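You operate a simulated robot arm through the tools that you are given. There is no shell and no other tool.

You are at the controls of a simulated robot arm. One attempt, no reset.

## Task
Park the press: stray bearing back on its post, slide in, black knob to LOW, air off.
Fine: no stroke; the bracket stays in the nest.

It is judged by the outcome, as a careful person would: the job done as asked, and still so three seconds after it is handed in. It fails if anything else is knocked over, pushed out of place, dropped, spilled or broken.

## Robot
A 6-joint arm with a two-finger parallel gripper, fixed in place. Base frame: the origin is on the floor under the middle of its stand, x ahead of it, y to its left, z up; the work surface is at about z = 880. Readings come in mm, rad, newtons and seconds.
With the tool pointing down near the work surface it reaches from about 300 to 660 mm from the base axis. Its first joint turns from -2.007 to 2.007 rad. Payload 3.43 kg.
The TCP is the grasp point between the finger pads, 34 mm short of the fingertips. In the tool frame z runs along the fingers and y along their closing line. The gripper opens to 128 mm. The fingers are 24 mm wide and 12 mm thick; the gripper's body (48 by 130 mm) begins 96 mm behind the TCP.
Orientation is told as [roll, pitch, yaw] about the base's x, y, z axes, in that order, counted from this pose: with the fingers straight down and closing along the base's y, the tool's x points along the base's -x, its y along +y and its z along -z.

## Interface
- The arm moves only by the tool apply_moves. Its argument "commands" is a list that holds one entry, the list of rows, each a list of 7 numbers: the turn, a rotation vector about the tool's x, y, z in rad, then the shift along the tool's x, y, z in mm, then the finger opening in mm, from 0 to 128. In form: [[[wx, wy, wz, dx, dy, dz, hand], ...]]. A call has 1 to 20 rows; each row shifts and turns the commanded pose from where the row before left it, along the tool's axes as they then stand. Each row takes 0.2 s and may step no farther than 50 mm and 0.15 rad from the row before; otherwise, or with a gripper value out of range, the whole call is refused. Where a pose cannot be reached the arm comes as near as it can. A force on the tool above 40 N (or 10 N above the force at the start of the call, whichever is more), or a blocked arm, ends the call early, and 0.2 s more pass. Each finger travels about 153 mm/s and halts on what it meets, pressing with about 42 N; the grip force reading is that of the motor and also rises with nothing between the fingers. The clock runs only during rows and for 0.2 s after the last one: add rows that do not move to give the fingers time. The reply holds the time, the measured pose of the TCP, the force on the tool along the base axes, the opening and the grip force, in the units named above and with some noise, with the torque about the TCP (base axes, N m) and any sound that the robot's microphone picked up, and new pictures: "show" is both (left out), scene, wrist or none.
- Cameras (640 x 400 px; columns grow to the right, rows downward): "scene" is fixed at [48.1, 658.6, 1648.9]; the picture's right is [-0.60, -0.80, 0.00], its down [-0.69, 0.53, -0.49] and it looks along [0.39, -0.30, -0.87] (base axes); focal length 298 px, centre (320, 200). "wrist" rides on the gripper at [76, -11, -160] in the tool frame; the picture's right is [0.15, 0.99, 0.00], its down [-0.88, 0.13, -0.46] and it looks along [-0.45, 0.07, 0.89] (tool axes); focal length 234 px, centre (320, 200). There is no depth. A picture from a camera that has moved, and an enlarged one, comes with that camera's place and axes in the base frame and with its lens. The place of the scene camera against the robot may be out by one fixed shift of up to 12 mm in any direction.
- slide_trunk(by): slides the trunk up (or, below 0, down) by that many mm; the arm rides with it, the base frame stays. It gives what a move gives, with no picture.
- zoom(camera, box): a new picture of the part [left, top, right, bottom] of that camera's present view, enlarged. No time passes.
- sign_off(): hands the job in; it is judged then, once.

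Places have to be worked out from the pictures, the camera data and where the tool is seen. Open the gripper and draw the arm clear of the work before you hand the job in, unless the task says otherwise.

The tools are called as a command line: name --argument value ..., lists and objects as JSON in quotes. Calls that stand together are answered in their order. apply_moves: Moves the arm, as the interface text tells. Its arguments: {"type":"object","properties":{"commands":{"type":"array","items":{"type":"array","items":{"type":"array","items":{"type":"number"}}}},"show":{"type":"string","enum":["both","scene","wrist","none"]}},"required":["commands"]} The other tools are called the same way: slide_trunk (by) moves the trunk up or down; zoom (camera, box) takes an enlarged picture of a part of a camera's view; sign_off () hands the job in.

At the start:

```text
clock: 0.0
position: [138.9, 347.7, 1304.6]
ee_rot: [-0.001, 0.0, 0.0]
contact_force: [0.5, -0.6, -0.6]
wrist_torque: [-0.01, 0.01, 0.04]
opening: 128.1
gripper_force: 0.0
trunk travel left (down, up): [-925.0, 65.0]
```

scene: 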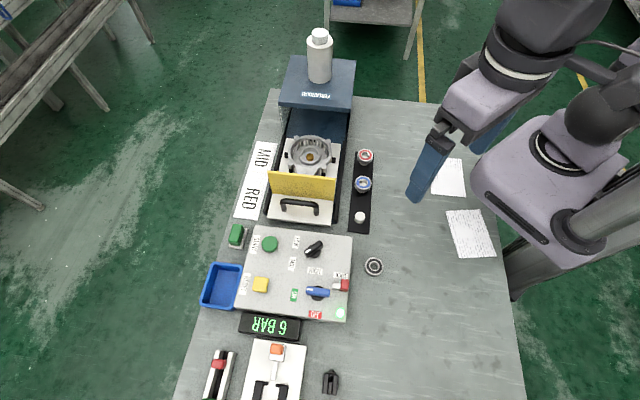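
wrist: 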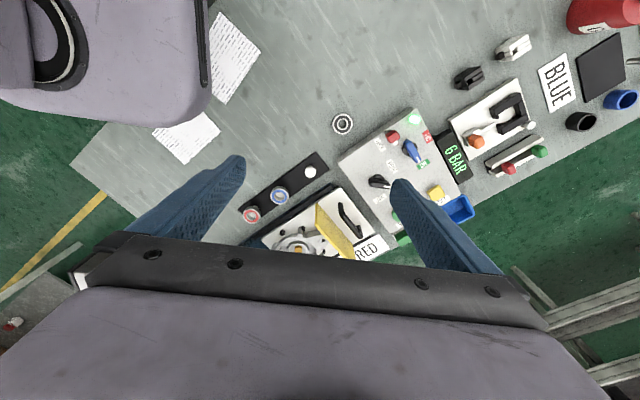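

I'll begin by taking enlarged views of the press, panel and bearing stand to understand the layout; nothing moves yet.

zoom --camera "scene" --box '[220, 220, 400, 332]'

zoom --camera "scene" --box '[220, 120, 400, 232]'

zoom --camera "scene" --box '[180, 290, 360, 400]'

zoom --camera "wrist" --box '[220, 80, 480, 260]'

```text
3.56 times, centred on (310, 276) of scene
camera zoom: at [48.1, 658.6, 1648.9], right [-0.6, -0.8, 0.0], down [-0.69, 0.53, -0.49], along [0.39, -0.3, -0.87], focal length 1060 px, centre (356, -70)
```

zoom: 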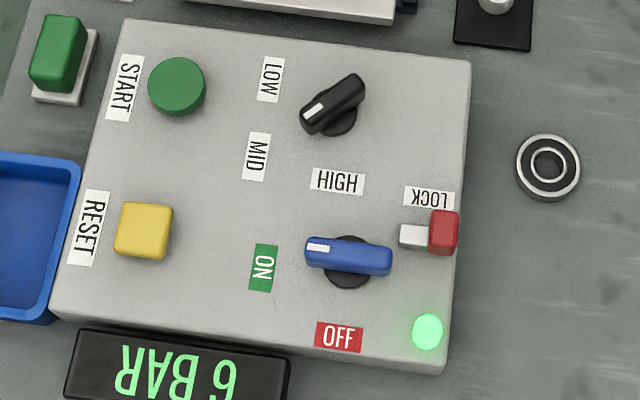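

```text
3.56 times, centred on (310, 176) of scene
camera zoom: at [48.1, 658.6, 1648.9], right [-0.6, -0.8, 0.0], down [-0.69, 0.53, -0.49], along [0.39, -0.3, -0.87], focal length 1060 px, centre (356, 285)
```

zoom: 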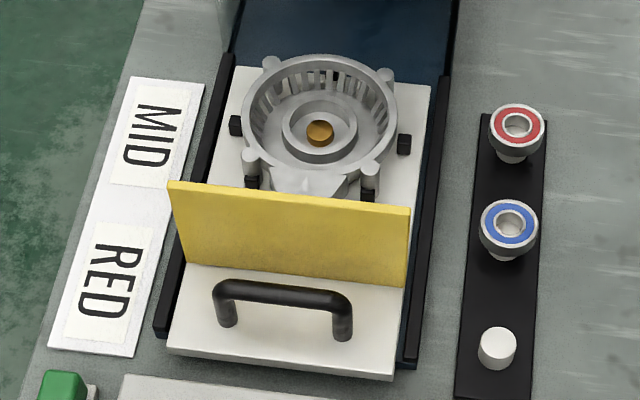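

```text
3.56 times, centred on (270, 345) of scene
camera zoom: at [48.1, 658.6, 1648.9], right [-0.6, -0.8, 0.0], down [-0.69, 0.53, -0.49], along [0.39, -0.3, -0.87], focal length 1060 px, centre (498, -316)
```

zoom: 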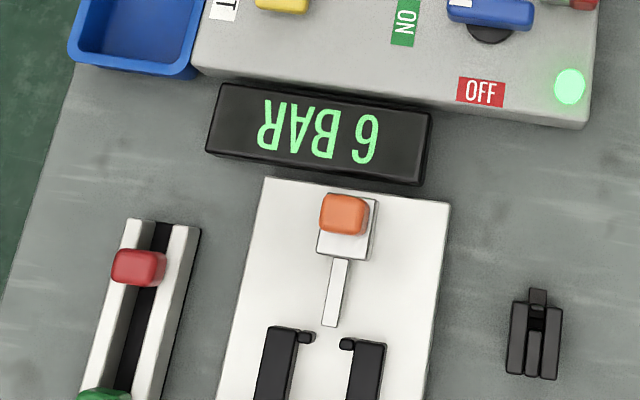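

```text
2.22 times, centred on (350, 170) of wrist
camera zoom: at [62.9, 337.9, 1463.3], right [-0.15, 0.99, 0.0], down [0.88, 0.13, 0.46], along [0.45, 0.07, -0.89], focal length 520 px, centre (253, 267)
```

zoom: 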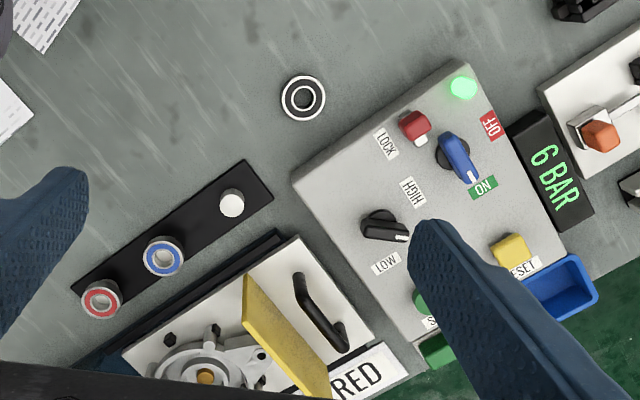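

The panel, bearing posts and stray bearing are visible, with the stray bearing judged at about (147, 406) on the table. I'll lower the open gripper to about z = 1100 over the open area between panel and posts for a closer wrist view.

apply_moves --commands '[[[0, 0, 0, -10, 13, 34, 128], [0, 0, 0, -10, 13, 34, 128], [0, 0, 0, -10, 13, 34, 128], [0, 0, 0, -10, 13, 34, 128], [0, 0, 0, -10, 13, 34, 128], [0, 0, 0, -10, 13, 34, 128]]]' --show "both"

```text
clock: 1.4
position: [199.3, 425.1, 1099.7]
ee_rot: [0.001, -0.002, -0.001]
contact_force: [-0.8, 0.1, -0.9]
wrist_torque: [-0.02, 0.0, 0.01]
opening: 128.2
gripper_force: 0.1
trunk travel left (down, up): [-925.0, 65.0]
camera wrist: at [123.6, 415.1, 1258.5], right [-0.15, 0.99, 0.0], down [0.88, 0.13, 0.46], along [0.45, 0.07, -0.89], focal length 234 px, centre (320, 200)
```

scene: 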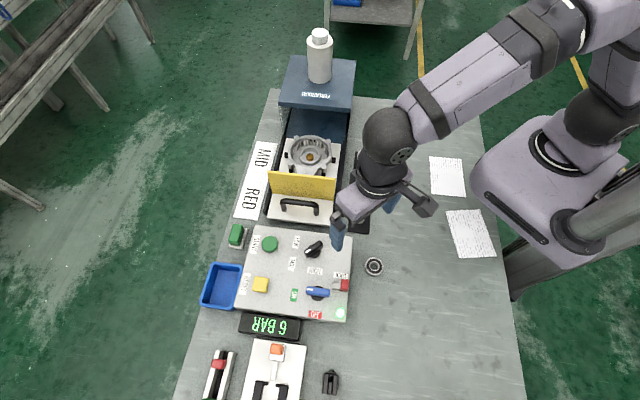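
wrist: 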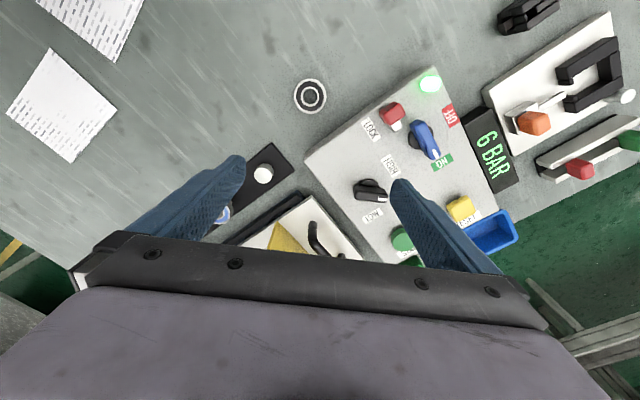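

zoom --camera "wrist" --box '[220, 60, 480, 222]'

zoom --camera "wrist" --box '[340, 60, 480, 148]'

zoom --camera "wrist" --box '[200, 70, 340, 158]'

```text
2.46 times, centred on (350, 141) of wrist
camera zoom: at [123.6, 415.1, 1258.5], right [-0.15, 0.99, 0.0], down [0.88, 0.13, 0.46], along [0.45, 0.07, -0.89], focal length 576 px, centre (246, 345)
```

zoom: 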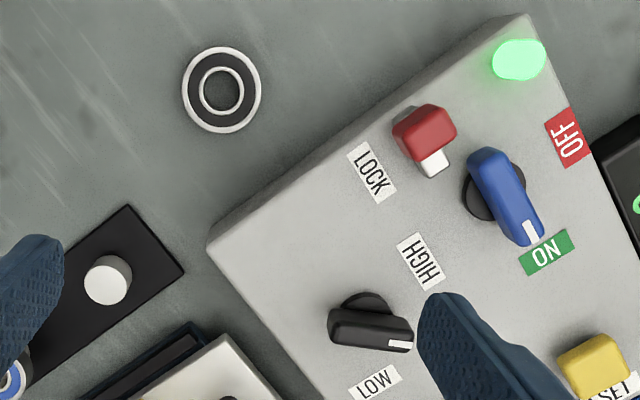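

```text
4.55 times, centred on (410, 104) of wrist
camera zoom: at [123.6, 415.1, 1258.5], right [-0.15, 0.99, 0.0], down [0.88, 0.13, 0.46], along [0.45, 0.07, -0.89], focal length 1064 px, centre (-89, 636)
```

zoom: 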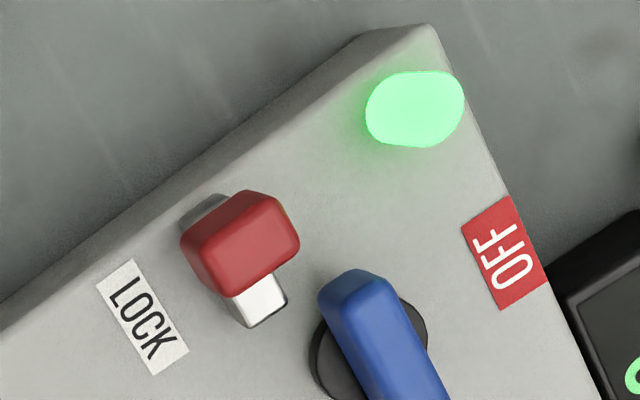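

```text
4.55 times, centred on (270, 114) of wrist
camera zoom: at [123.6, 415.1, 1258.5], right [-0.15, 0.99, 0.0], down [0.88, 0.13, 0.46], along [0.45, 0.07, -0.89], focal length 1064 px, centre (547, 591)
```

zoom: 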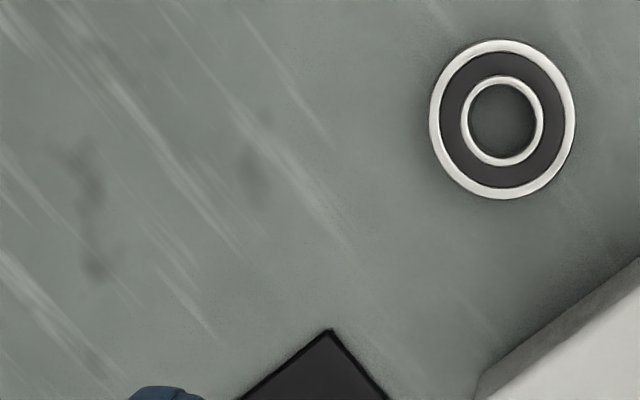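

The stray bearing reads about (146, 405), OD about 46 mm with a bore near 21 mm, and the empty post looks to be near (267, 347). I'll hover over the post at TCP z ≈ 1000 to see its shape and the neighbouring bearings up close.

apply_moves --commands '[[[0, 0, 0, -17, -19.5, 25, 128], [0, 0, 0, -17, -19.5, 25, 128], [0, 0, 0, -17, -19.5, 25, 128], [0, 0, 0, -17, -19.5, 25, 128]]]' --show "wrist"

zoom --camera "wrist" --box '[240, 90, 400, 190]'

```text
clock: 2.4
position: [266.3, 346.6, 998.3]
ee_rot: [0.0, 0.0, -0.001]
contact_force: [-0.7, 0.5, 0.6]
wrist_torque: [-0.02, -0.01, -0.01]
opening: 128.1
gripper_force: 0.0
trunk travel left (down, up): [-925.0, 65.0]
camera wrist: at [190.2, 337.4, 1157.1], right [-0.15, 0.99, 0.0], down [0.88, 0.13, 0.46], along [0.45, 0.07, -0.89], focal length 234 px, centre (320, 200)
```

wrist: 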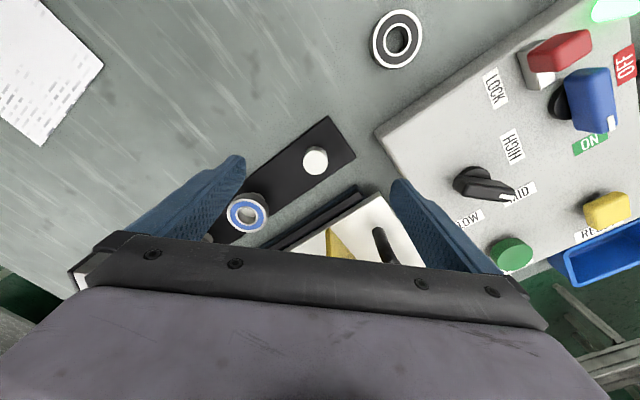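

```text
4.00 times, centred on (320, 140) of wrist
camera zoom: at [190.2, 337.4, 1157.1], right [-0.15, 0.99, 0.0], down [0.88, 0.13, 0.46], along [0.45, 0.07, -0.89], focal length 937 px, centre (320, 440)
```

zoom: 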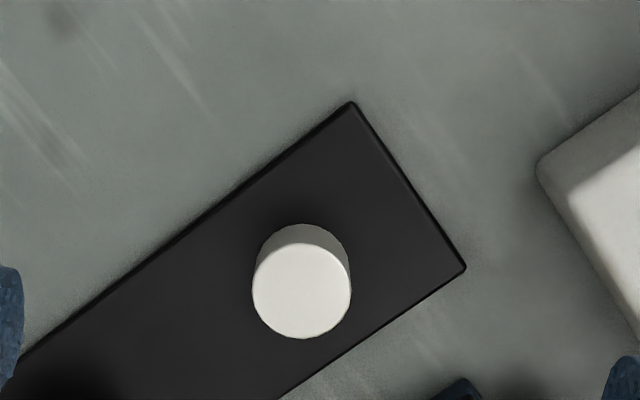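

zoom --camera "scene" --box '[335, 140, 395, 178]'

zoom --camera "wrist" --box '[200, 170, 300, 232]'

zoom --camera "wrist" --box '[350, 0, 450, 62]'

zoom --camera "wrist" --box '[440, 0, 640, 124]'

```text
10.53 times, centred on (365, 159) of scene
camera zoom: at [48.1, 658.6, 1648.9], right [-0.6, -0.8, 0.0], down [-0.69, 0.53, -0.49], along [0.39, -0.3, -0.87], focal length 3138 px, centre (-154, 632)
```

zoom: 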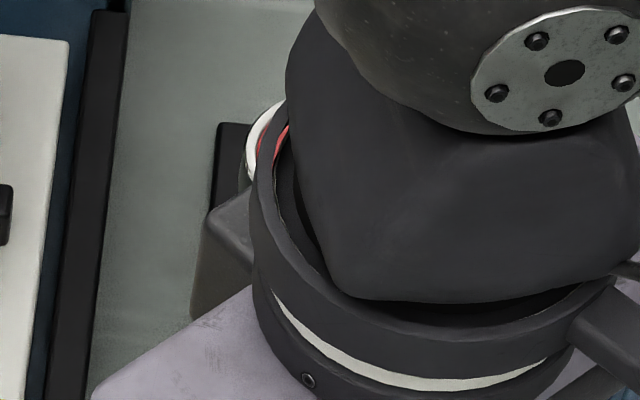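

```text
6.40 times, centred on (250, 201) of wrist
camera zoom: at [190.2, 337.4, 1157.1], right [-0.15, 0.99, 0.0], down [0.88, 0.13, 0.46], along [0.45, 0.07, -0.89], focal length 1499 px, centre (768, 194)
```

zoom: 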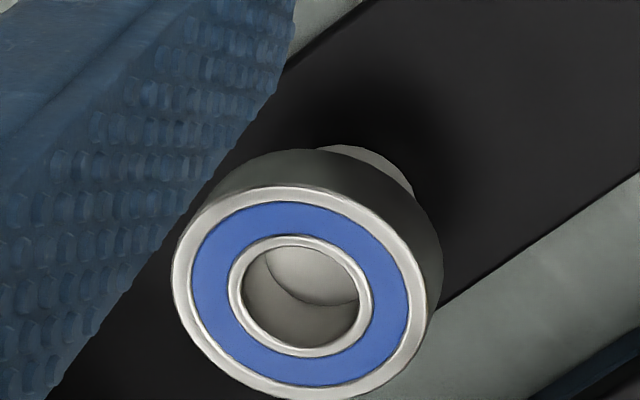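

```text
6.40 times, centred on (400, 31) of wrist
camera zoom: at [190.2, 337.4, 1157.1], right [-0.15, 0.99, 0.0], down [0.88, 0.13, 0.46], along [0.45, 0.07, -0.89], focal length 1499 px, centre (-192, 1282)
```

zoom: 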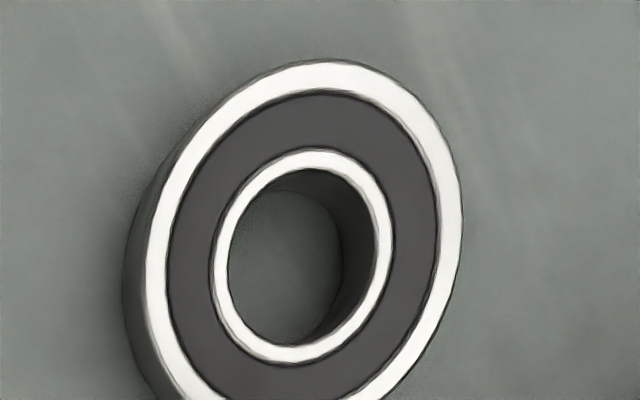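

```text
3.20 times, centred on (540, 62) of wrist
camera zoom: at [190.2, 337.4, 1157.1], right [-0.15, 0.99, 0.0], down [0.88, 0.13, 0.46], along [0.45, 0.07, -0.89], focal length 749 px, centre (-384, 642)
```

zoom: 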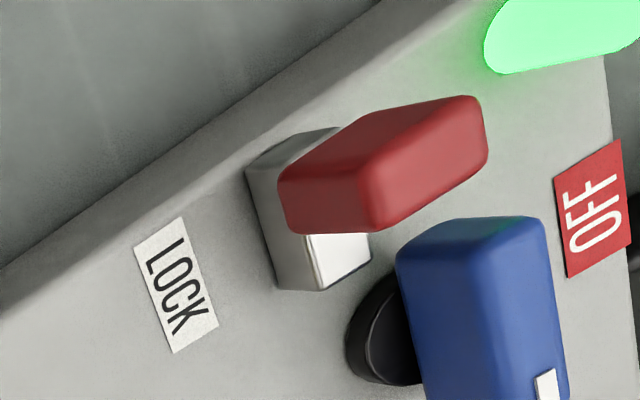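

The post is a plain flat-topped pedestal about 28 mm across, so a bearing rests centred on top of it. I'll do the black knob first: it points to MID near base +y, LOW is about 60° clockwise, so I hover over it near (265, 508) and turn the tool so the fingers will close across the bar.

apply_moves --commands '[[[0, 0, 0, 0, 20, -15, 128], [0, 0, 0, 0, 35, -15, 128], [0, 0, 0, 0, 35, -12, 128], [0, 0, 0, 0, 35, 0, 128], [0, 0, 0, 0, 35, 0, 128], [0, 0, -0.14, 0, 0, 0, 90], [0, 0, -0.14, 0, 0, 0, 90], [0, 0, -0.14, 0, 0, 0, 90], [0, 0, -0.14, 0, 0, 0, 90], [0, 0, -0.14, 0, 0, 0, 90], [0, 0, -0.14, 0, 0, 0, 90], [0, 0, -0.14, 0, 0, 0, 90], [0, 0, -0.14, 0, 0, 0, 90], [0, 0, -0.14, 0, 0, 0, 90], [0, 0, -0.14, 0, 0, 0, 90]]]' --show "both"

```text
clock: 5.6
position: [266.8, 508.4, 1042.1]
ee_rot: [0.001, 0.001, 1.402]
contact_force: [-0.4, -0.6, -0.4]
wrist_torque: [-0.02, 0.0, -0.02]
opening: 90.0
gripper_force: 0.1
trunk travel left (down, up): [-925.0, 65.0]
camera wrist: at [265.5, 432.9, 1201.6], right [-1.0, 0.02, 0.0], down [0.02, 0.89, 0.46], along [0.01, 0.46, -0.89], focal length 234 px, centre (320, 200)
```

scene: 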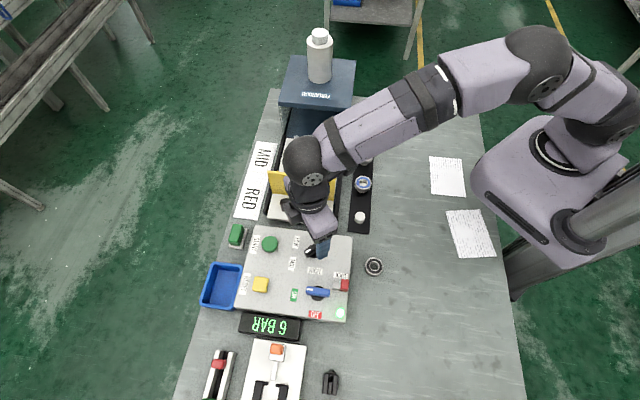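
wrist: 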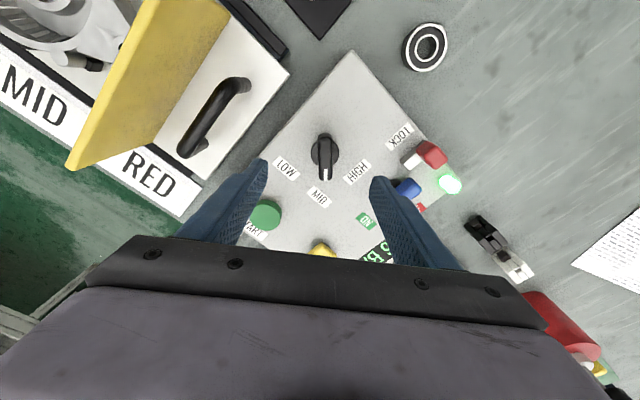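

zoom --camera "wrist" --box '[250, 110, 394, 200]'

zoom --camera "wrist" --box '[340, 110, 484, 200]'

zoom --camera "wrist" --box '[60, 0, 300, 150]'

```text
4.44 times, centred on (322, 155) of wrist
camera zoom: at [265.5, 432.9, 1201.6], right [-1.0, 0.02, 0.0], down [0.02, 0.89, 0.46], along [0.01, 0.46, -0.89], focal length 1041 px, centre (311, 400)
```

zoom: 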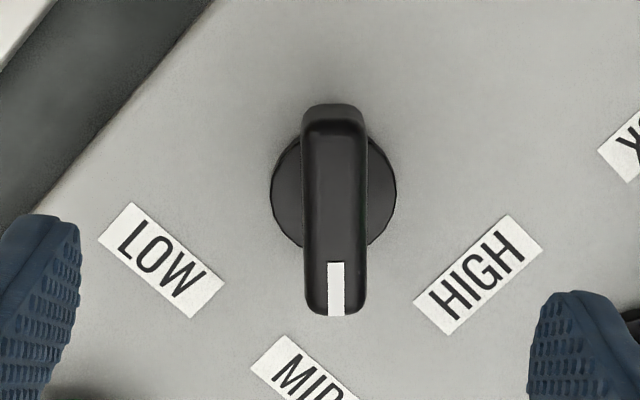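

```text
4.44 times, centred on (412, 155) of wrist
camera zoom: at [265.5, 432.9, 1201.6], right [-1.0, 0.02, 0.0], down [0.02, 0.89, 0.46], along [0.01, 0.46, -0.89], focal length 1041 px, centre (-89, 400)
```

zoom: 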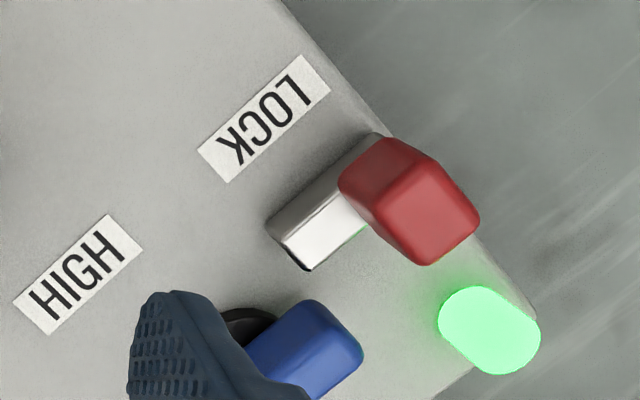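

```text
2.67 times, centred on (180, 75) of wrist
camera zoom: at [265.5, 432.9, 1201.6], right [-1.0, 0.02, 0.0], down [0.02, 0.89, 0.46], along [0.01, 0.46, -0.89], focal length 624 px, centre (693, 533)
```

zoom: 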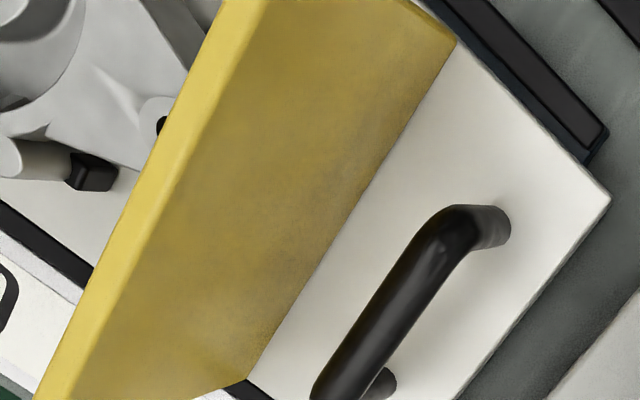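

Triangulating labels between views puts the panel top at z ≈ 924, the knob bar top at ≈ 958, and the knob centre near (261.5, 508) with the bar along 90°. I'll align the yaw to the bar, narrow the fingers to 56 mm and descend so the fingertips straddle the bar at about z = 938.

apply_moves --commands '[[[0, 0, -0.085, 0, 0, 0, 56], [0, 0, -0.085, 0, 5.3, 0, 56], [0, 0, 0, 0.4, 0, 25, 56], [0, 0, 0, 0, 0, 25, 56], [0, 0, 0, 0, 0, 20, 56]]]' --show "both"

zoom --camera "wrist" --box '[240, 100, 400, 200]'

```text
clock: 6.8
position: [262.6, 505.9, 972.6]
ee_rot: [-0.001, 0.0, 1.57]
contact_force: [0.1, 0.3, -0.1]
wrist_torque: [-0.03, 0.0, -0.01]
opening: 55.9
gripper_force: 0.1
trunk travel left (down, up): [-925.0, 65.0]
camera wrist: at [273.0, 430.5, 1132.3], right [-0.99, -0.15, 0.0], down [-0.13, 0.88, 0.46], along [-0.07, 0.45, -0.89], focal length 234 px, centre (320, 200)
```

scene: 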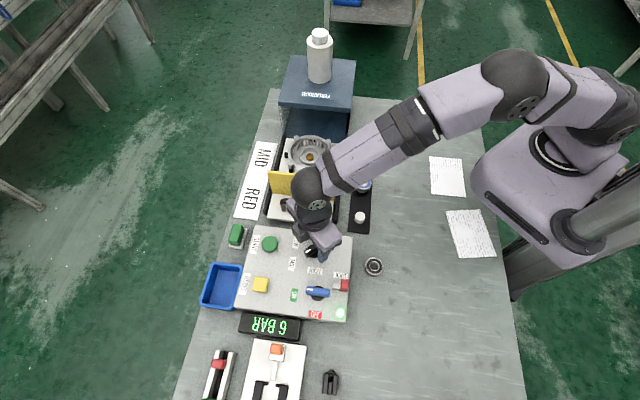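
wrist: 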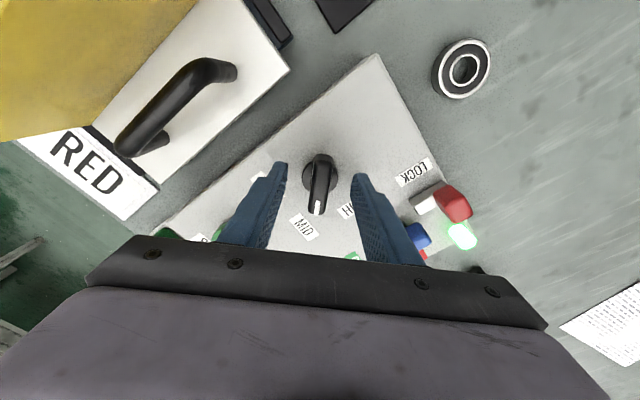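

```text
4.00 times, centred on (320, 150) of wrist
camera zoom: at [273.0, 430.5, 1132.3], right [-0.99, -0.15, 0.0], down [-0.13, 0.88, 0.46], along [-0.07, 0.45, -0.89], focal length 937 px, centre (320, 400)
```

zoom: 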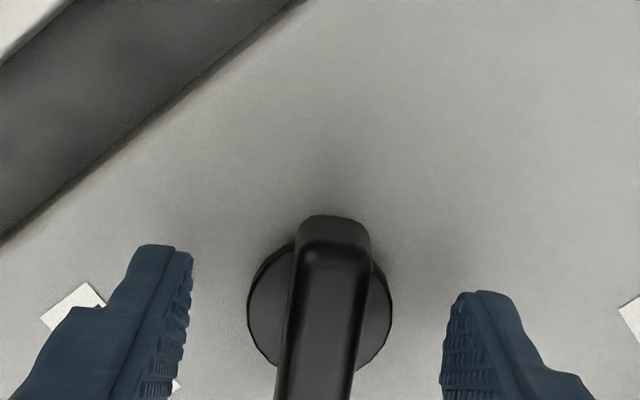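

The bar sits centred between the fingers, with the knob axis at about (261.8, 508). I'll shift 2 mm, lower 4 mm and close gently on the bar.

apply_moves --commands '[[[0, 0, 0, -2, 0.8, 4, 56], [0, 0, 0, 0, 0, 0, 24], [0, 0, 0, 0, 0, 0, 13], [0, 0, 0, 0, 0, 0, 13]]]' --show "wrist"

```text
clock: 7.8
position: [262.0, 507.9, 968.4]
ee_rot: [0.0, 0.001, 1.569]
contact_force: [0.5, 1.1, -1.0]
wrist_torque: [0.36, -0.02, 0.01]
opening: 15.8
gripper_force: 45.0
trunk travel left (down, up): [-925.0, 65.0]
camera wrist: at [272.4, 433.3, 1128.2], right [-0.99, -0.15, 0.0], down [-0.13, 0.88, 0.46], along [-0.07, 0.45, -0.89], focal length 234 px, centre (320, 200)
```

wrist: 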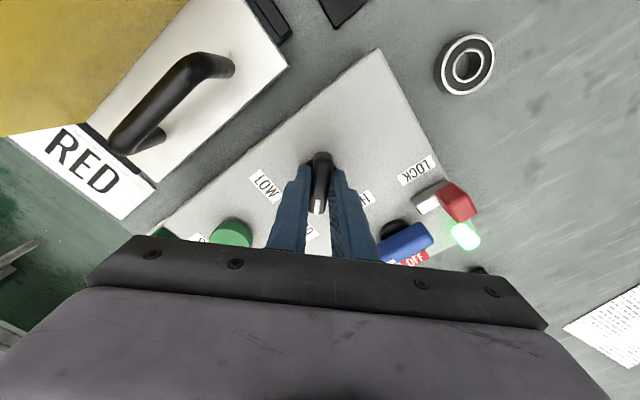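

The bar is gripped at 15.8 mm with little side load. I'll turn it clockwise (yaw decreasing) by about 0.5 rad and check forces and sound.

apply_moves --commands '[[[0, 0, 0.1, 0, 0, 0, 13], [0, 0, 0.1, 0, 0, 0, 13], [0, 0, 0.1, 0, 0, 0, 13], [0, 0, 0.1, 0, 0, 0, 13], [0, 0, 0.1, 0, 0, 0, 13]]]' --show "both"

```text
clock: 9.0
position: [261.2, 508.6, 969.4]
ee_rot: [0.0, 0.0, 1.068]
contact_force: [3.3, -2.7, 3.1]
wrist_torque: [-0.46, 0.15, 0.0]
opening: 15.8
gripper_force: 44.5
trunk travel left (down, up): [-925.0, 65.0]
camera wrist: at [234.0, 437.7, 1128.3], right [-0.94, 0.35, 0.0], down [0.31, 0.83, 0.46], along [0.16, 0.43, -0.89], focal length 234 px, centre (320, 200)
```

scene: 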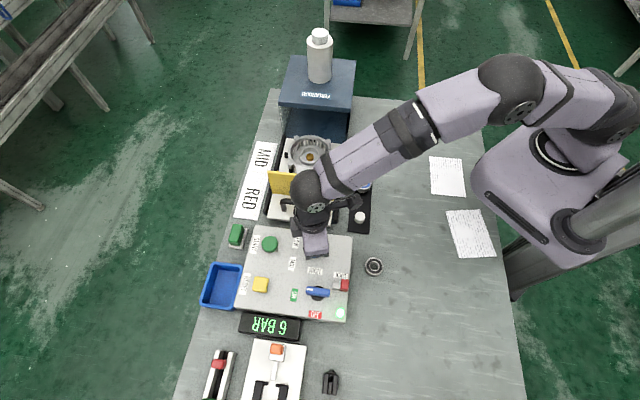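
wrist: 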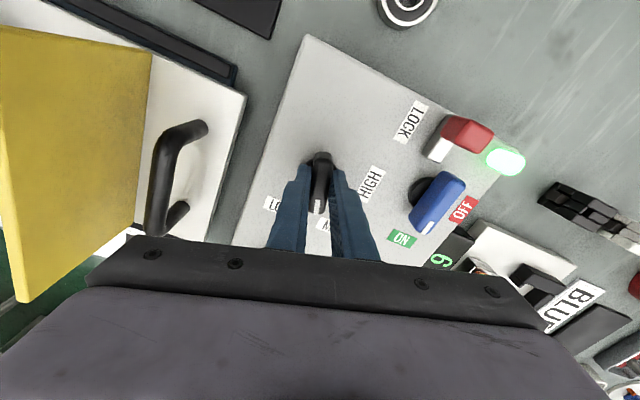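

The knob turns freely with the tool, no load. I'll continue another 0.4 rad toward LOW, watching the torque for a stop.

apply_moves --commands '[[[0, 0, 0.1, 0, 0, 0, 13], [0, 0, 0.1, 0, 0, 0, 13], [0, 0, 0.1, 0, 0, 0, 13], [0, 0, 0.1, 0, 0, 0, 13]]]' --show "both"

zoom --camera "wrist" --box '[240, 110, 400, 210]'

```text
clock: 10.0
position: [260.6, 508.5, 969.1]
ee_rot: [0.0, -0.002, 0.672]
contact_force: [3.7, -3.3, 5.2]
wrist_torque: [-0.02, -0.25, 1.43]
opening: 18.2
gripper_force: 45.0
trunk travel left (down, up): [-925.0, 65.0]
camera wrist: at [208.2, 453.7, 1128.0], right [-0.73, 0.68, 0.0], down [0.61, 0.65, 0.46], along [0.31, 0.33, -0.89], focal length 234 px, centre (320, 200)
```

scene: 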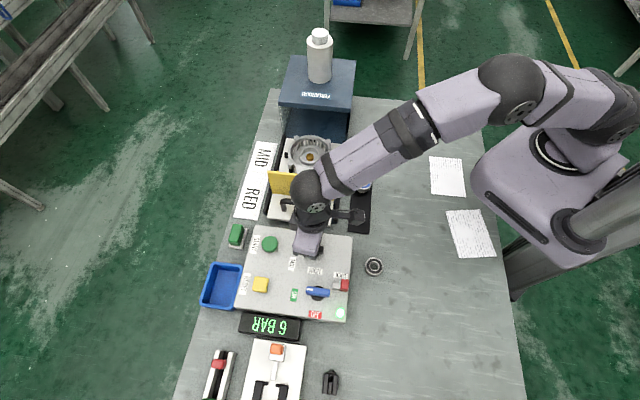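
wrist: 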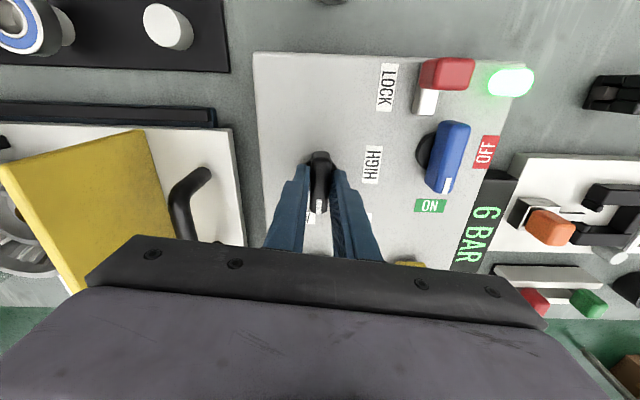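

```text
4.00 times, centred on (320, 160) of wrist
camera zoom: at [208.2, 453.7, 1128.0], right [-0.73, 0.68, 0.0], down [0.61, 0.65, 0.46], along [0.31, 0.33, -0.89], focal length 937 px, centre (320, 360)
```

zoom: 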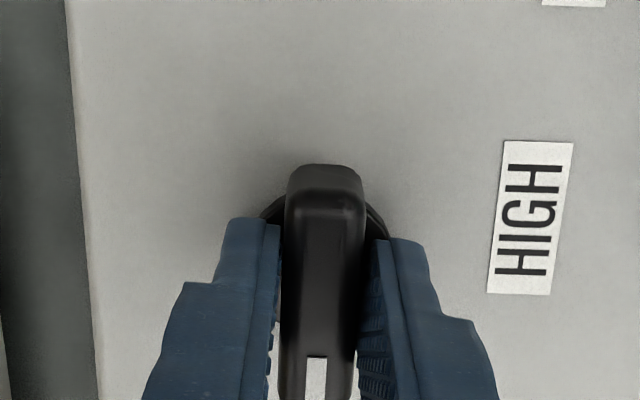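

Torque rose to 1.4 N·m and the fingers spread to 18.2 mm, so the knob has met a stop or stiff detent near 44°. I'll release, lift clear, and look at where the pointer actually rests relative to the labels.

apply_moves --commands '[[[0, 0, -0.08, 0, 0, 0, 13], [0, 0, 0, 0, 0, 0, 40], [0, 0, 0, 0, 0, 0, 56], [0, 0, 0, 0, 0, -30, 56], [0, 0, 0, 0, 0, -40, 56], [0, 0, 0, 10, 0, -40, 90]]]' --show "both"

zoom --camera "wrist" --box '[240, 90, 420, 202]'

zoom --camera "scene" --box '[220, 220, 400, 332]'

```text
clock: 11.4
position: [251.8, 504.3, 1079.5]
ee_rot: [-0.001, 0.001, 0.749]
contact_force: [0.3, -0.5, 0.1]
wrist_torque: [0.02, 0.01, 0.01]
opening: 90.0
gripper_force: 0.0
trunk travel left (down, up): [-925.0, 65.0]
camera wrist: at [203.8, 445.2, 1238.2], right [-0.78, 0.62, 0.0], down [0.56, 0.7, 0.46], along [0.28, 0.36, -0.89], focal length 234 px, centre (320, 200)
```

scene: 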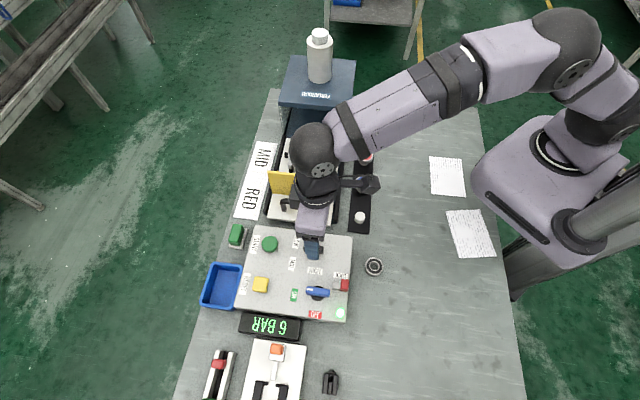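
wrist: 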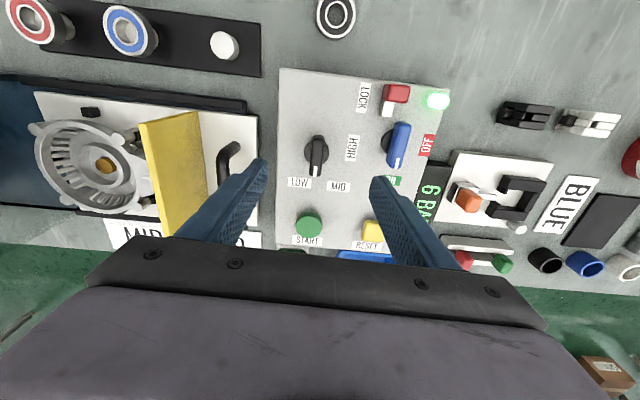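

```text
3.56 times, centred on (330, 146) of wrist
camera zoom: at [203.8, 445.2, 1238.2], right [-0.78, 0.62, 0.0], down [0.56, 0.7, 0.46], along [0.28, 0.36, -0.89], focal length 833 px, centre (284, 392)
```

zoom: 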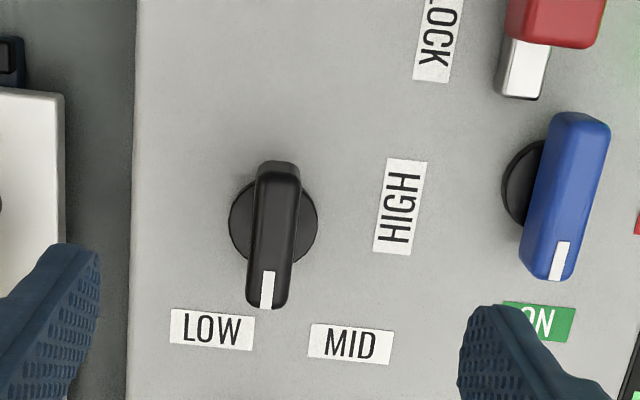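

```text
3.56 times, centred on (310, 276) of scene
camera zoom: at [48.1, 658.6, 1648.9], right [-0.6, -0.8, 0.0], down [-0.69, 0.53, -0.49], along [0.39, -0.3, -0.87], focal length 1060 px, centre (356, -70)
```

zoom: 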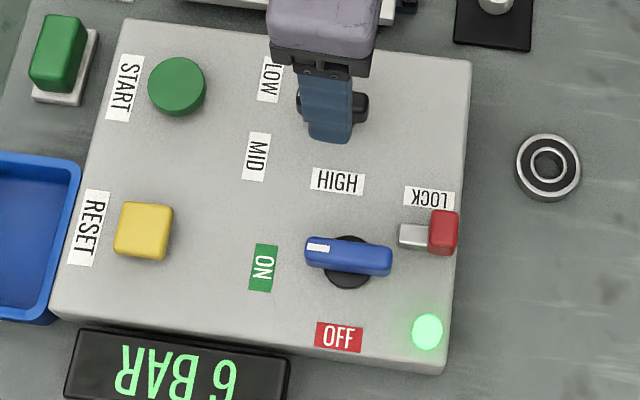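

The pointer now sits hard against its stop at about 45° base, the position one 45° step from MID on the LOW side, which is parallel to how the blue valve's ON pointer sits relative to its own label. I'll take that as LOW for now and move over the blue air valve at about (179, 557) for a close look at it and the LOCK slider.

apply_moves --commands '[[[0, 0, 0, 8.3, 44, 5, 90], [0, 0, 0, 8.3, 44, 15, 90]]]' --show "wrist"

zoom --camera "wrist" --box '[230, 70, 410, 182]'

zoom --camera "scene" --box '[220, 220, 400, 332]'

```text
clock: 12.0
position: [183.8, 558.9, 1056.1]
ee_rot: [-0.002, 0.001, 0.749]
contact_force: [1.0, 0.9, 0.3]
wrist_torque: [0.02, -0.03, 0.02]
opening: 90.0
gripper_force: 0.0
trunk travel left (down, up): [-925.0, 65.0]
camera wrist: at [135.3, 501.2, 1216.1], right [-0.78, 0.63, 0.0], down [0.56, 0.7, 0.46], along [0.28, 0.35, -0.89], focal length 234 px, centre (320, 200)
```

wrist: 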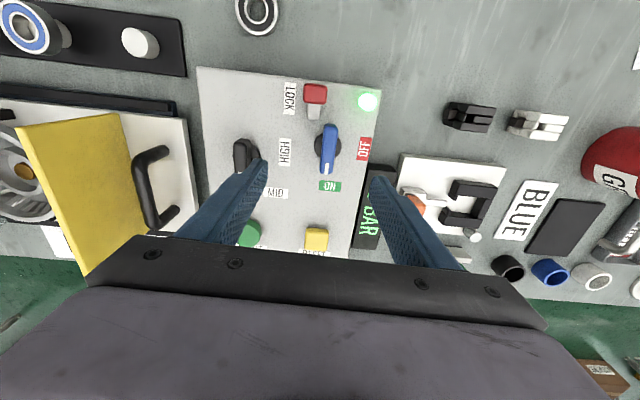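

```text
3.56 times, centred on (320, 126) of wrist
camera zoom: at [135.3, 501.2, 1216.1], right [-0.78, 0.63, 0.0], down [0.56, 0.7, 0.46], along [0.28, 0.35, -0.89], focal length 833 px, centre (320, 463)
```

zoom: 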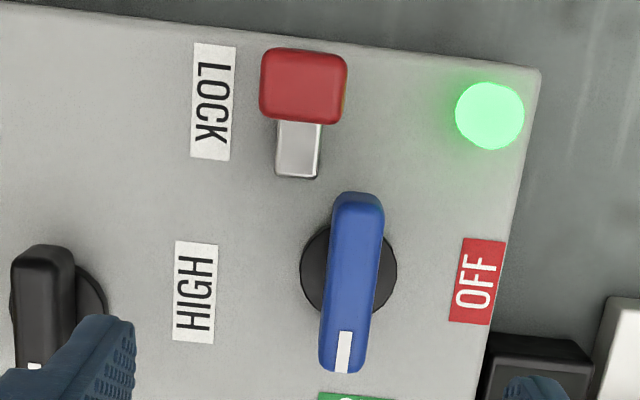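

```text
3.56 times, centred on (310, 276) of scene
camera zoom: at [48.1, 658.6, 1648.9], right [-0.6, -0.8, 0.0], down [-0.69, 0.53, -0.49], along [0.39, -0.3, -0.87], focal length 1060 px, centre (356, -70)
```

zoom: 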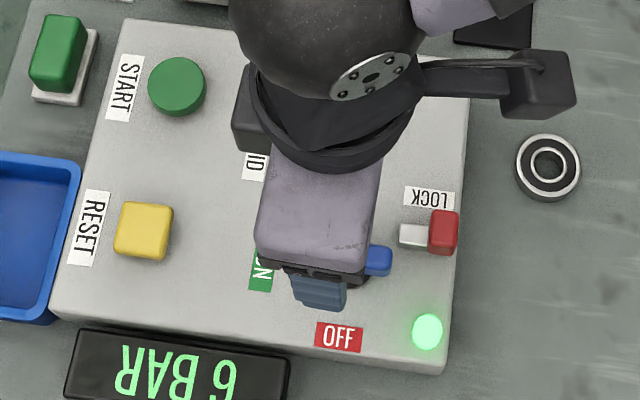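

The LOCK is a sliding bolt with a red cap, currently retracted so its tip sits just outside the sweep of the blue handle's tail. The valve axis works out at about (172, 562), so I'll align to 45°, narrow to 56 mm and descend to straddle the handle.

apply_moves --commands '[[[0, 0, -0.036, 6.2, 10.2, 5, 56], [0, 0, 0, 0, 0, 30, 56], [0, 0, 0, 0, 0, 30, 56], [0, 0, 0, 0, 0, 15, 56]]]' --show "wrist"

zoom --camera "wrist" --box '[240, 100, 400, 200]'

```text
clock: 13.0
position: [171.6, 560.1, 981.3]
ee_rot: [0.001, 0.001, 0.786]
contact_force: [-0.5, 0.3, 0.4]
wrist_torque: [0.01, 0.03, -0.02]
opening: 56.3
gripper_force: 0.1
trunk travel left (down, up): [-925.0, 65.0]
camera wrist: at [125.5, 500.1, 1140.6], right [-0.8, 0.6, 0.0], down [0.53, 0.71, 0.46], along [0.27, 0.37, -0.89], focal length 234 px, centre (320, 200)
```

wrist: 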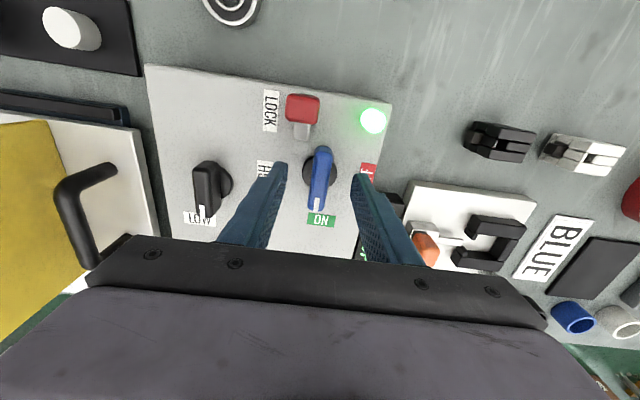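

```text
4.00 times, centred on (320, 150) of wrist
camera zoom: at [125.5, 500.1, 1140.6], right [-0.8, 0.6, 0.0], down [0.53, 0.71, 0.46], along [0.27, 0.37, -0.89], focal length 937 px, centre (320, 400)
```

zoom: 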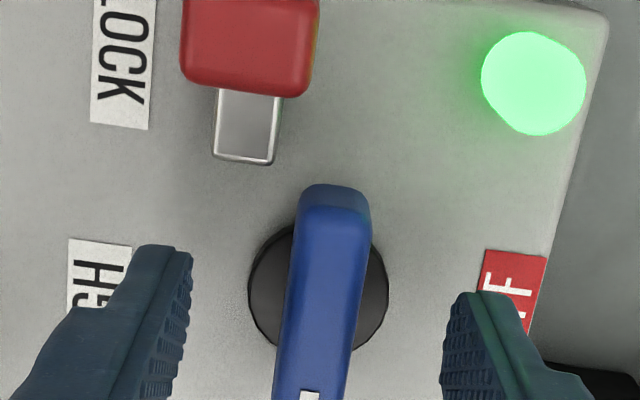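

The disc centre reads (172.8, 562.8), so I'll trim by 2.5 mm, lower to z ≈ 968 and grip the handle.

apply_moves --commands '[[[0, 0, 0, -2.4, 1.0, 13, 56], [0, 0, 0, 0, 0, 0, 24], [0, 0, 0, 0, 0, 0, 13], [0, 0, 0, 0, 0, 0, 13]]]' --show "wrist"

```text
clock: 14.0
position: [172.2, 563.0, 967.1]
ee_rot: [-0.001, 0.003, 0.785]
contact_force: [5.2, -3.9, -3.3]
wrist_torque: [-0.21, -0.04, 0.03]
opening: 33.3
gripper_force: 44.8
trunk travel left (down, up): [-925.0, 65.0]
camera wrist: at [127.2, 502.1, 1125.5], right [-0.8, 0.6, 0.0], down [0.53, 0.72, 0.45], along [0.27, 0.36, -0.89], focal length 234 px, centre (320, 200)
```

wrist: 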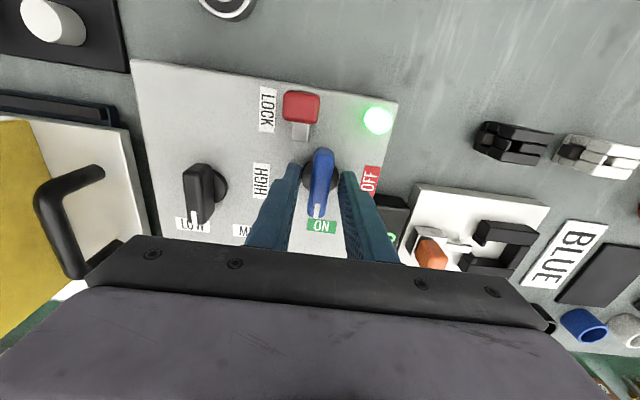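

The fingers stopped at 33 mm, so they've closed on the round base under the handle instead of the bar. I'll reopen, rise 9 mm and close on the bar itself.

apply_moves --commands '[[[0, 0, 0, 0, 0, 0, 50], [0, 0, 0, 0, 0, -9, 50], [0, 0, 0, 0, 0, 0, 24], [0, 0, 0, 0, 0, 0, 13], [0, 0, 0, 0, 0, 0, 13]]]' --show "wrist"

```text
clock: 15.2
position: [173.4, 561.0, 976.9]
ee_rot: [0.0, 0.002, 0.784]
contact_force: [1.5, -3.1, 0.5]
wrist_torque: [-0.31, 0.24, -0.01]
opening: 15.7
gripper_force: 44.7
trunk travel left (down, up): [-925.0, 65.0]
camera wrist: at [126.6, 501.4, 1135.3], right [-0.8, 0.6, 0.0], down [0.53, 0.72, 0.45], along [0.27, 0.36, -0.89], focal length 234 px, centre (320, 200)
```

wrist: 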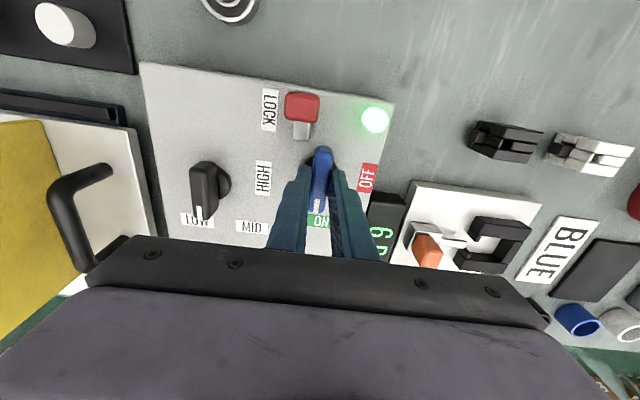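

The handle is gripped at 15.7 mm. I'll turn it counter-clockwise toward OFF by 0.4 rad first and check whether the lock resists.

apply_moves --commands '[[[0, 0, -0.1, 0, 0, 0, 13], [0, 0, -0.1, 0, 0, 0, 13], [0, 0, -0.1, 0, 0, 0, 13], [0, 0, -0.1, 0, 0, 0, 13]]]' --show "both"

```text
clock: 16.2
position: [173.0, 561.5, 976.6]
ee_rot: [0.0, -0.004, 1.187]
contact_force: [7.7, -5.1, 11.7]
wrist_torque: [-1.37, 0.23, 0.05]
opening: 16.0
gripper_force: 44.8
trunk travel left (down, up): [-925.0, 65.0]
camera wrist: at [154.4, 487.5, 1134.9], right [-0.97, 0.23, 0.0], down [0.21, 0.86, 0.46], along [0.11, 0.45, -0.89], focal length 234 px, centre (320, 200)
```

scene: 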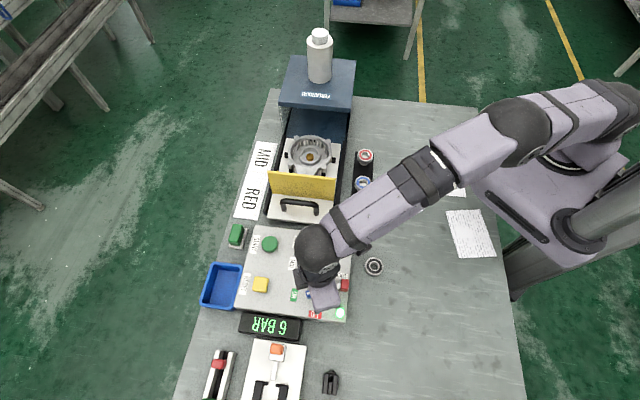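
wrist: 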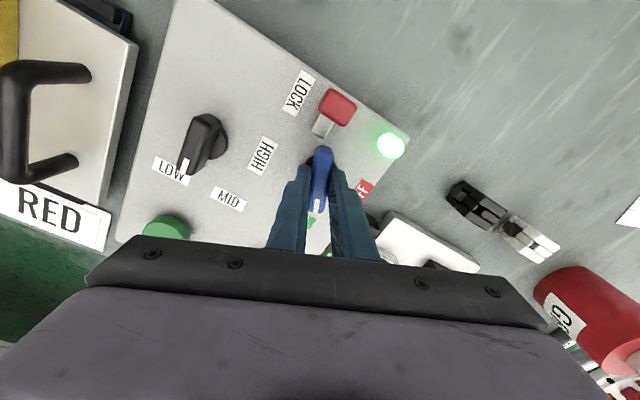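

The handle turns freely past the lock. I'll continue in small steps toward 135°.

apply_moves --commands '[[[0, 0, -0.1, 0, 0, 0, 13], [0, 0, -0.1, 0, 0, 0, 13], [0, 0, -0.1, 0, 0, 0, 13], [0, 0, -0.1, 0, 0, 0, 13], [0, 0, -0.1, 0, 0, 0, 13], [0, 0, -0.1, 0, 0, 0, 13]]]' --show "both"

```text
clock: 17.6
position: [173.4, 561.7, 976.5]
ee_rot: [0.001, -0.003, 1.789]
contact_force: [11.9, -4.2, 10.3]
wrist_torque: [1.18, -0.05, 0.0]
opening: 15.9
gripper_force: 45.1
trunk travel left (down, up): [-925.0, 65.0]
camera wrist: at [200.5, 490.2, 1134.8], right [-0.93, -0.36, 0.0], down [-0.32, 0.83, 0.46], along [-0.16, 0.43, -0.89], focal length 234 px, centre (320, 200)
```

scene: 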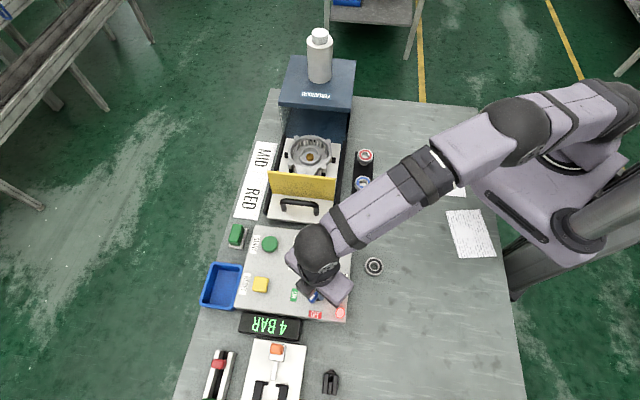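
wrist: 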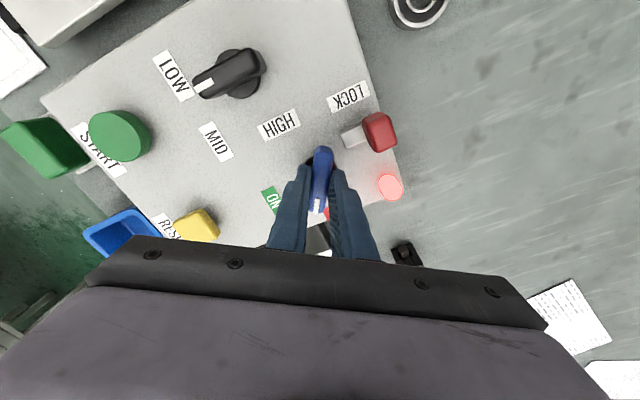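

The light has gone red and the display is falling (4 BAR), so the valve is closing. I'll continue to the OFF stop near 135°.

apply_moves --commands '[[[0, 0, -0.1, 0, 0, 0, 13], [0, 0, -0.1, 0, 0, 0, 13], [0, 0, -0.1, 0, 0, 0, 13], [0, 0, -0.1, 0, 0, 0, 13], [0, 0, -0.1, 0, 0, 0, 13]]]' --show "both"

```text
clock: 18.8
position: [173.4, 561.4, 976.3]
ee_rot: [-0.004, -0.004, 2.289]
contact_force: [17.0, -1.5, 18.8]
wrist_torque: [0.36, 0.33, 0.05]
opening: 15.9
gripper_force: 44.8
trunk travel left (down, up): [-925.0, 65.0]
camera wrist: at [231.7, 512.1, 1134.9], right [-0.65, -0.76, 0.0], down [-0.68, 0.58, 0.46], along [-0.35, 0.3, -0.89], focal length 234 px, centre (320, 200)
```

scene: 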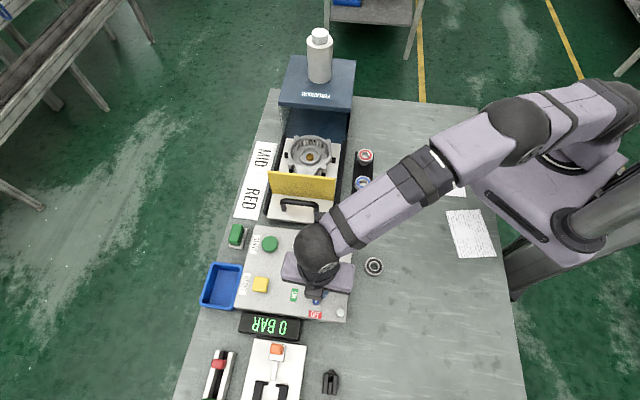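
wrist: 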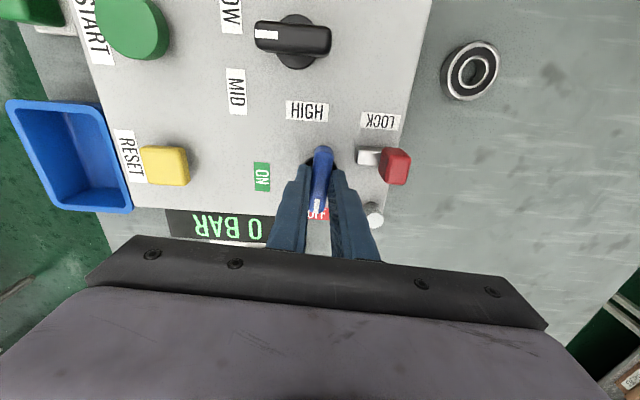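

Pressure is at 0 BAR and the lamp is out. I'll turn the last 0.1 rad to seat the handle at its OFF stop.

apply_moves --commands '[[[0, 0, -0.05, 0, 0, 0, 13], [0, 0, -0.05, 0, 0, 0, 13]]]' --show "none"

```text
clock: 19.4
position: [174.1, 562.4, 975.7]
ee_rot: [-0.003, -0.002, 2.383]
contact_force: [17.2, 2.1, 20.0]
wrist_torque: [-0.14, 0.09, -1.29]
opening: 15.8
gripper_force: 44.8
trunk travel left (down, up): [-925.0, 65.0]
```

Torque jumped to −1.3 N·m, so the handle is against its OFF stop. I'll release, lift straight up and check.

apply_moves --commands '[[[0, 0, 0.02, 0, 0, 0, 13], [0, 0, 0, 0, 0, 0, 40], [0, 0, 0, 0, 0, 0, 60], [0, 0, 0, 0, 0, -30, 60], [0, 0, 0, 0, 0, -40, 60], [0, 0, 0, 0, 0, -40, 90]]]' --show "both"

zoom --camera "wrist" --box '[220, 60, 420, 186]'

```text
clock: 20.8
position: [172.7, 562.7, 1084.9]
ee_rot: [0.0, 0.001, 2.364]
contact_force: [0.5, 0.3, 0.4]
wrist_torque: [0.0, -0.01, -0.01]
opening: 89.7
gripper_force: 0.1
trunk travel left (down, up): [-925.0, 65.0]
camera wrist: at [234.4, 517.7, 1244.5], right [-0.59, -0.81, 0.0], down [-0.72, 0.52, 0.46], along [-0.37, 0.27, -0.89], focal length 234 px, centre (320, 200)
```

scene: 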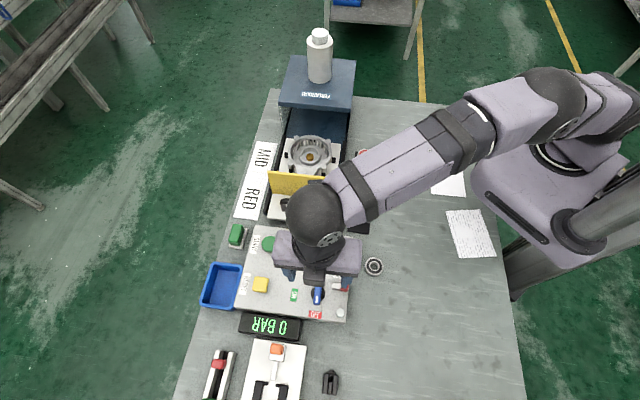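
wrist: 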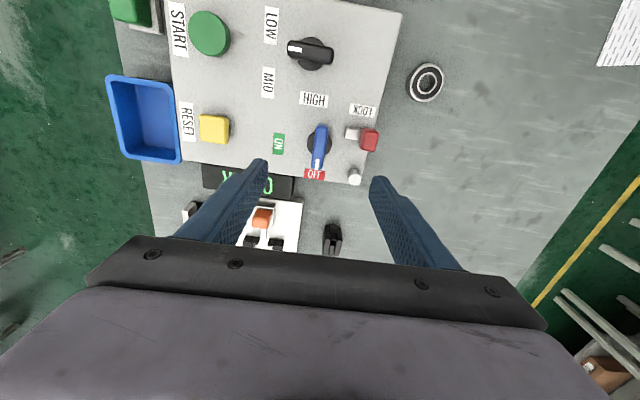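

```text
3.17 times, centred on (320, 123) of wrist
camera zoom: at [234.4, 517.7, 1244.5], right [-0.59, -0.81, 0.0], down [-0.72, 0.52, 0.46], along [-0.37, 0.27, -0.89], focal length 743 px, centre (320, 444)
```

zoom: 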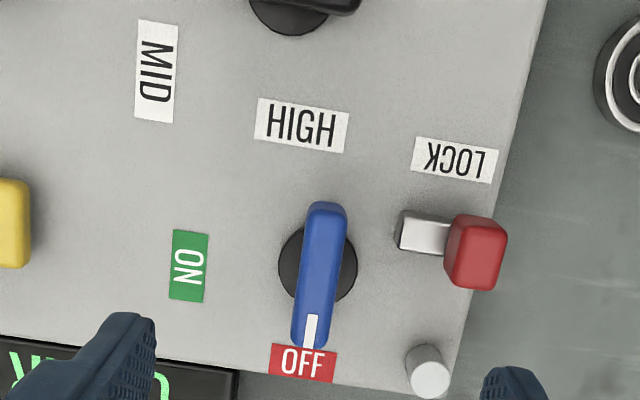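

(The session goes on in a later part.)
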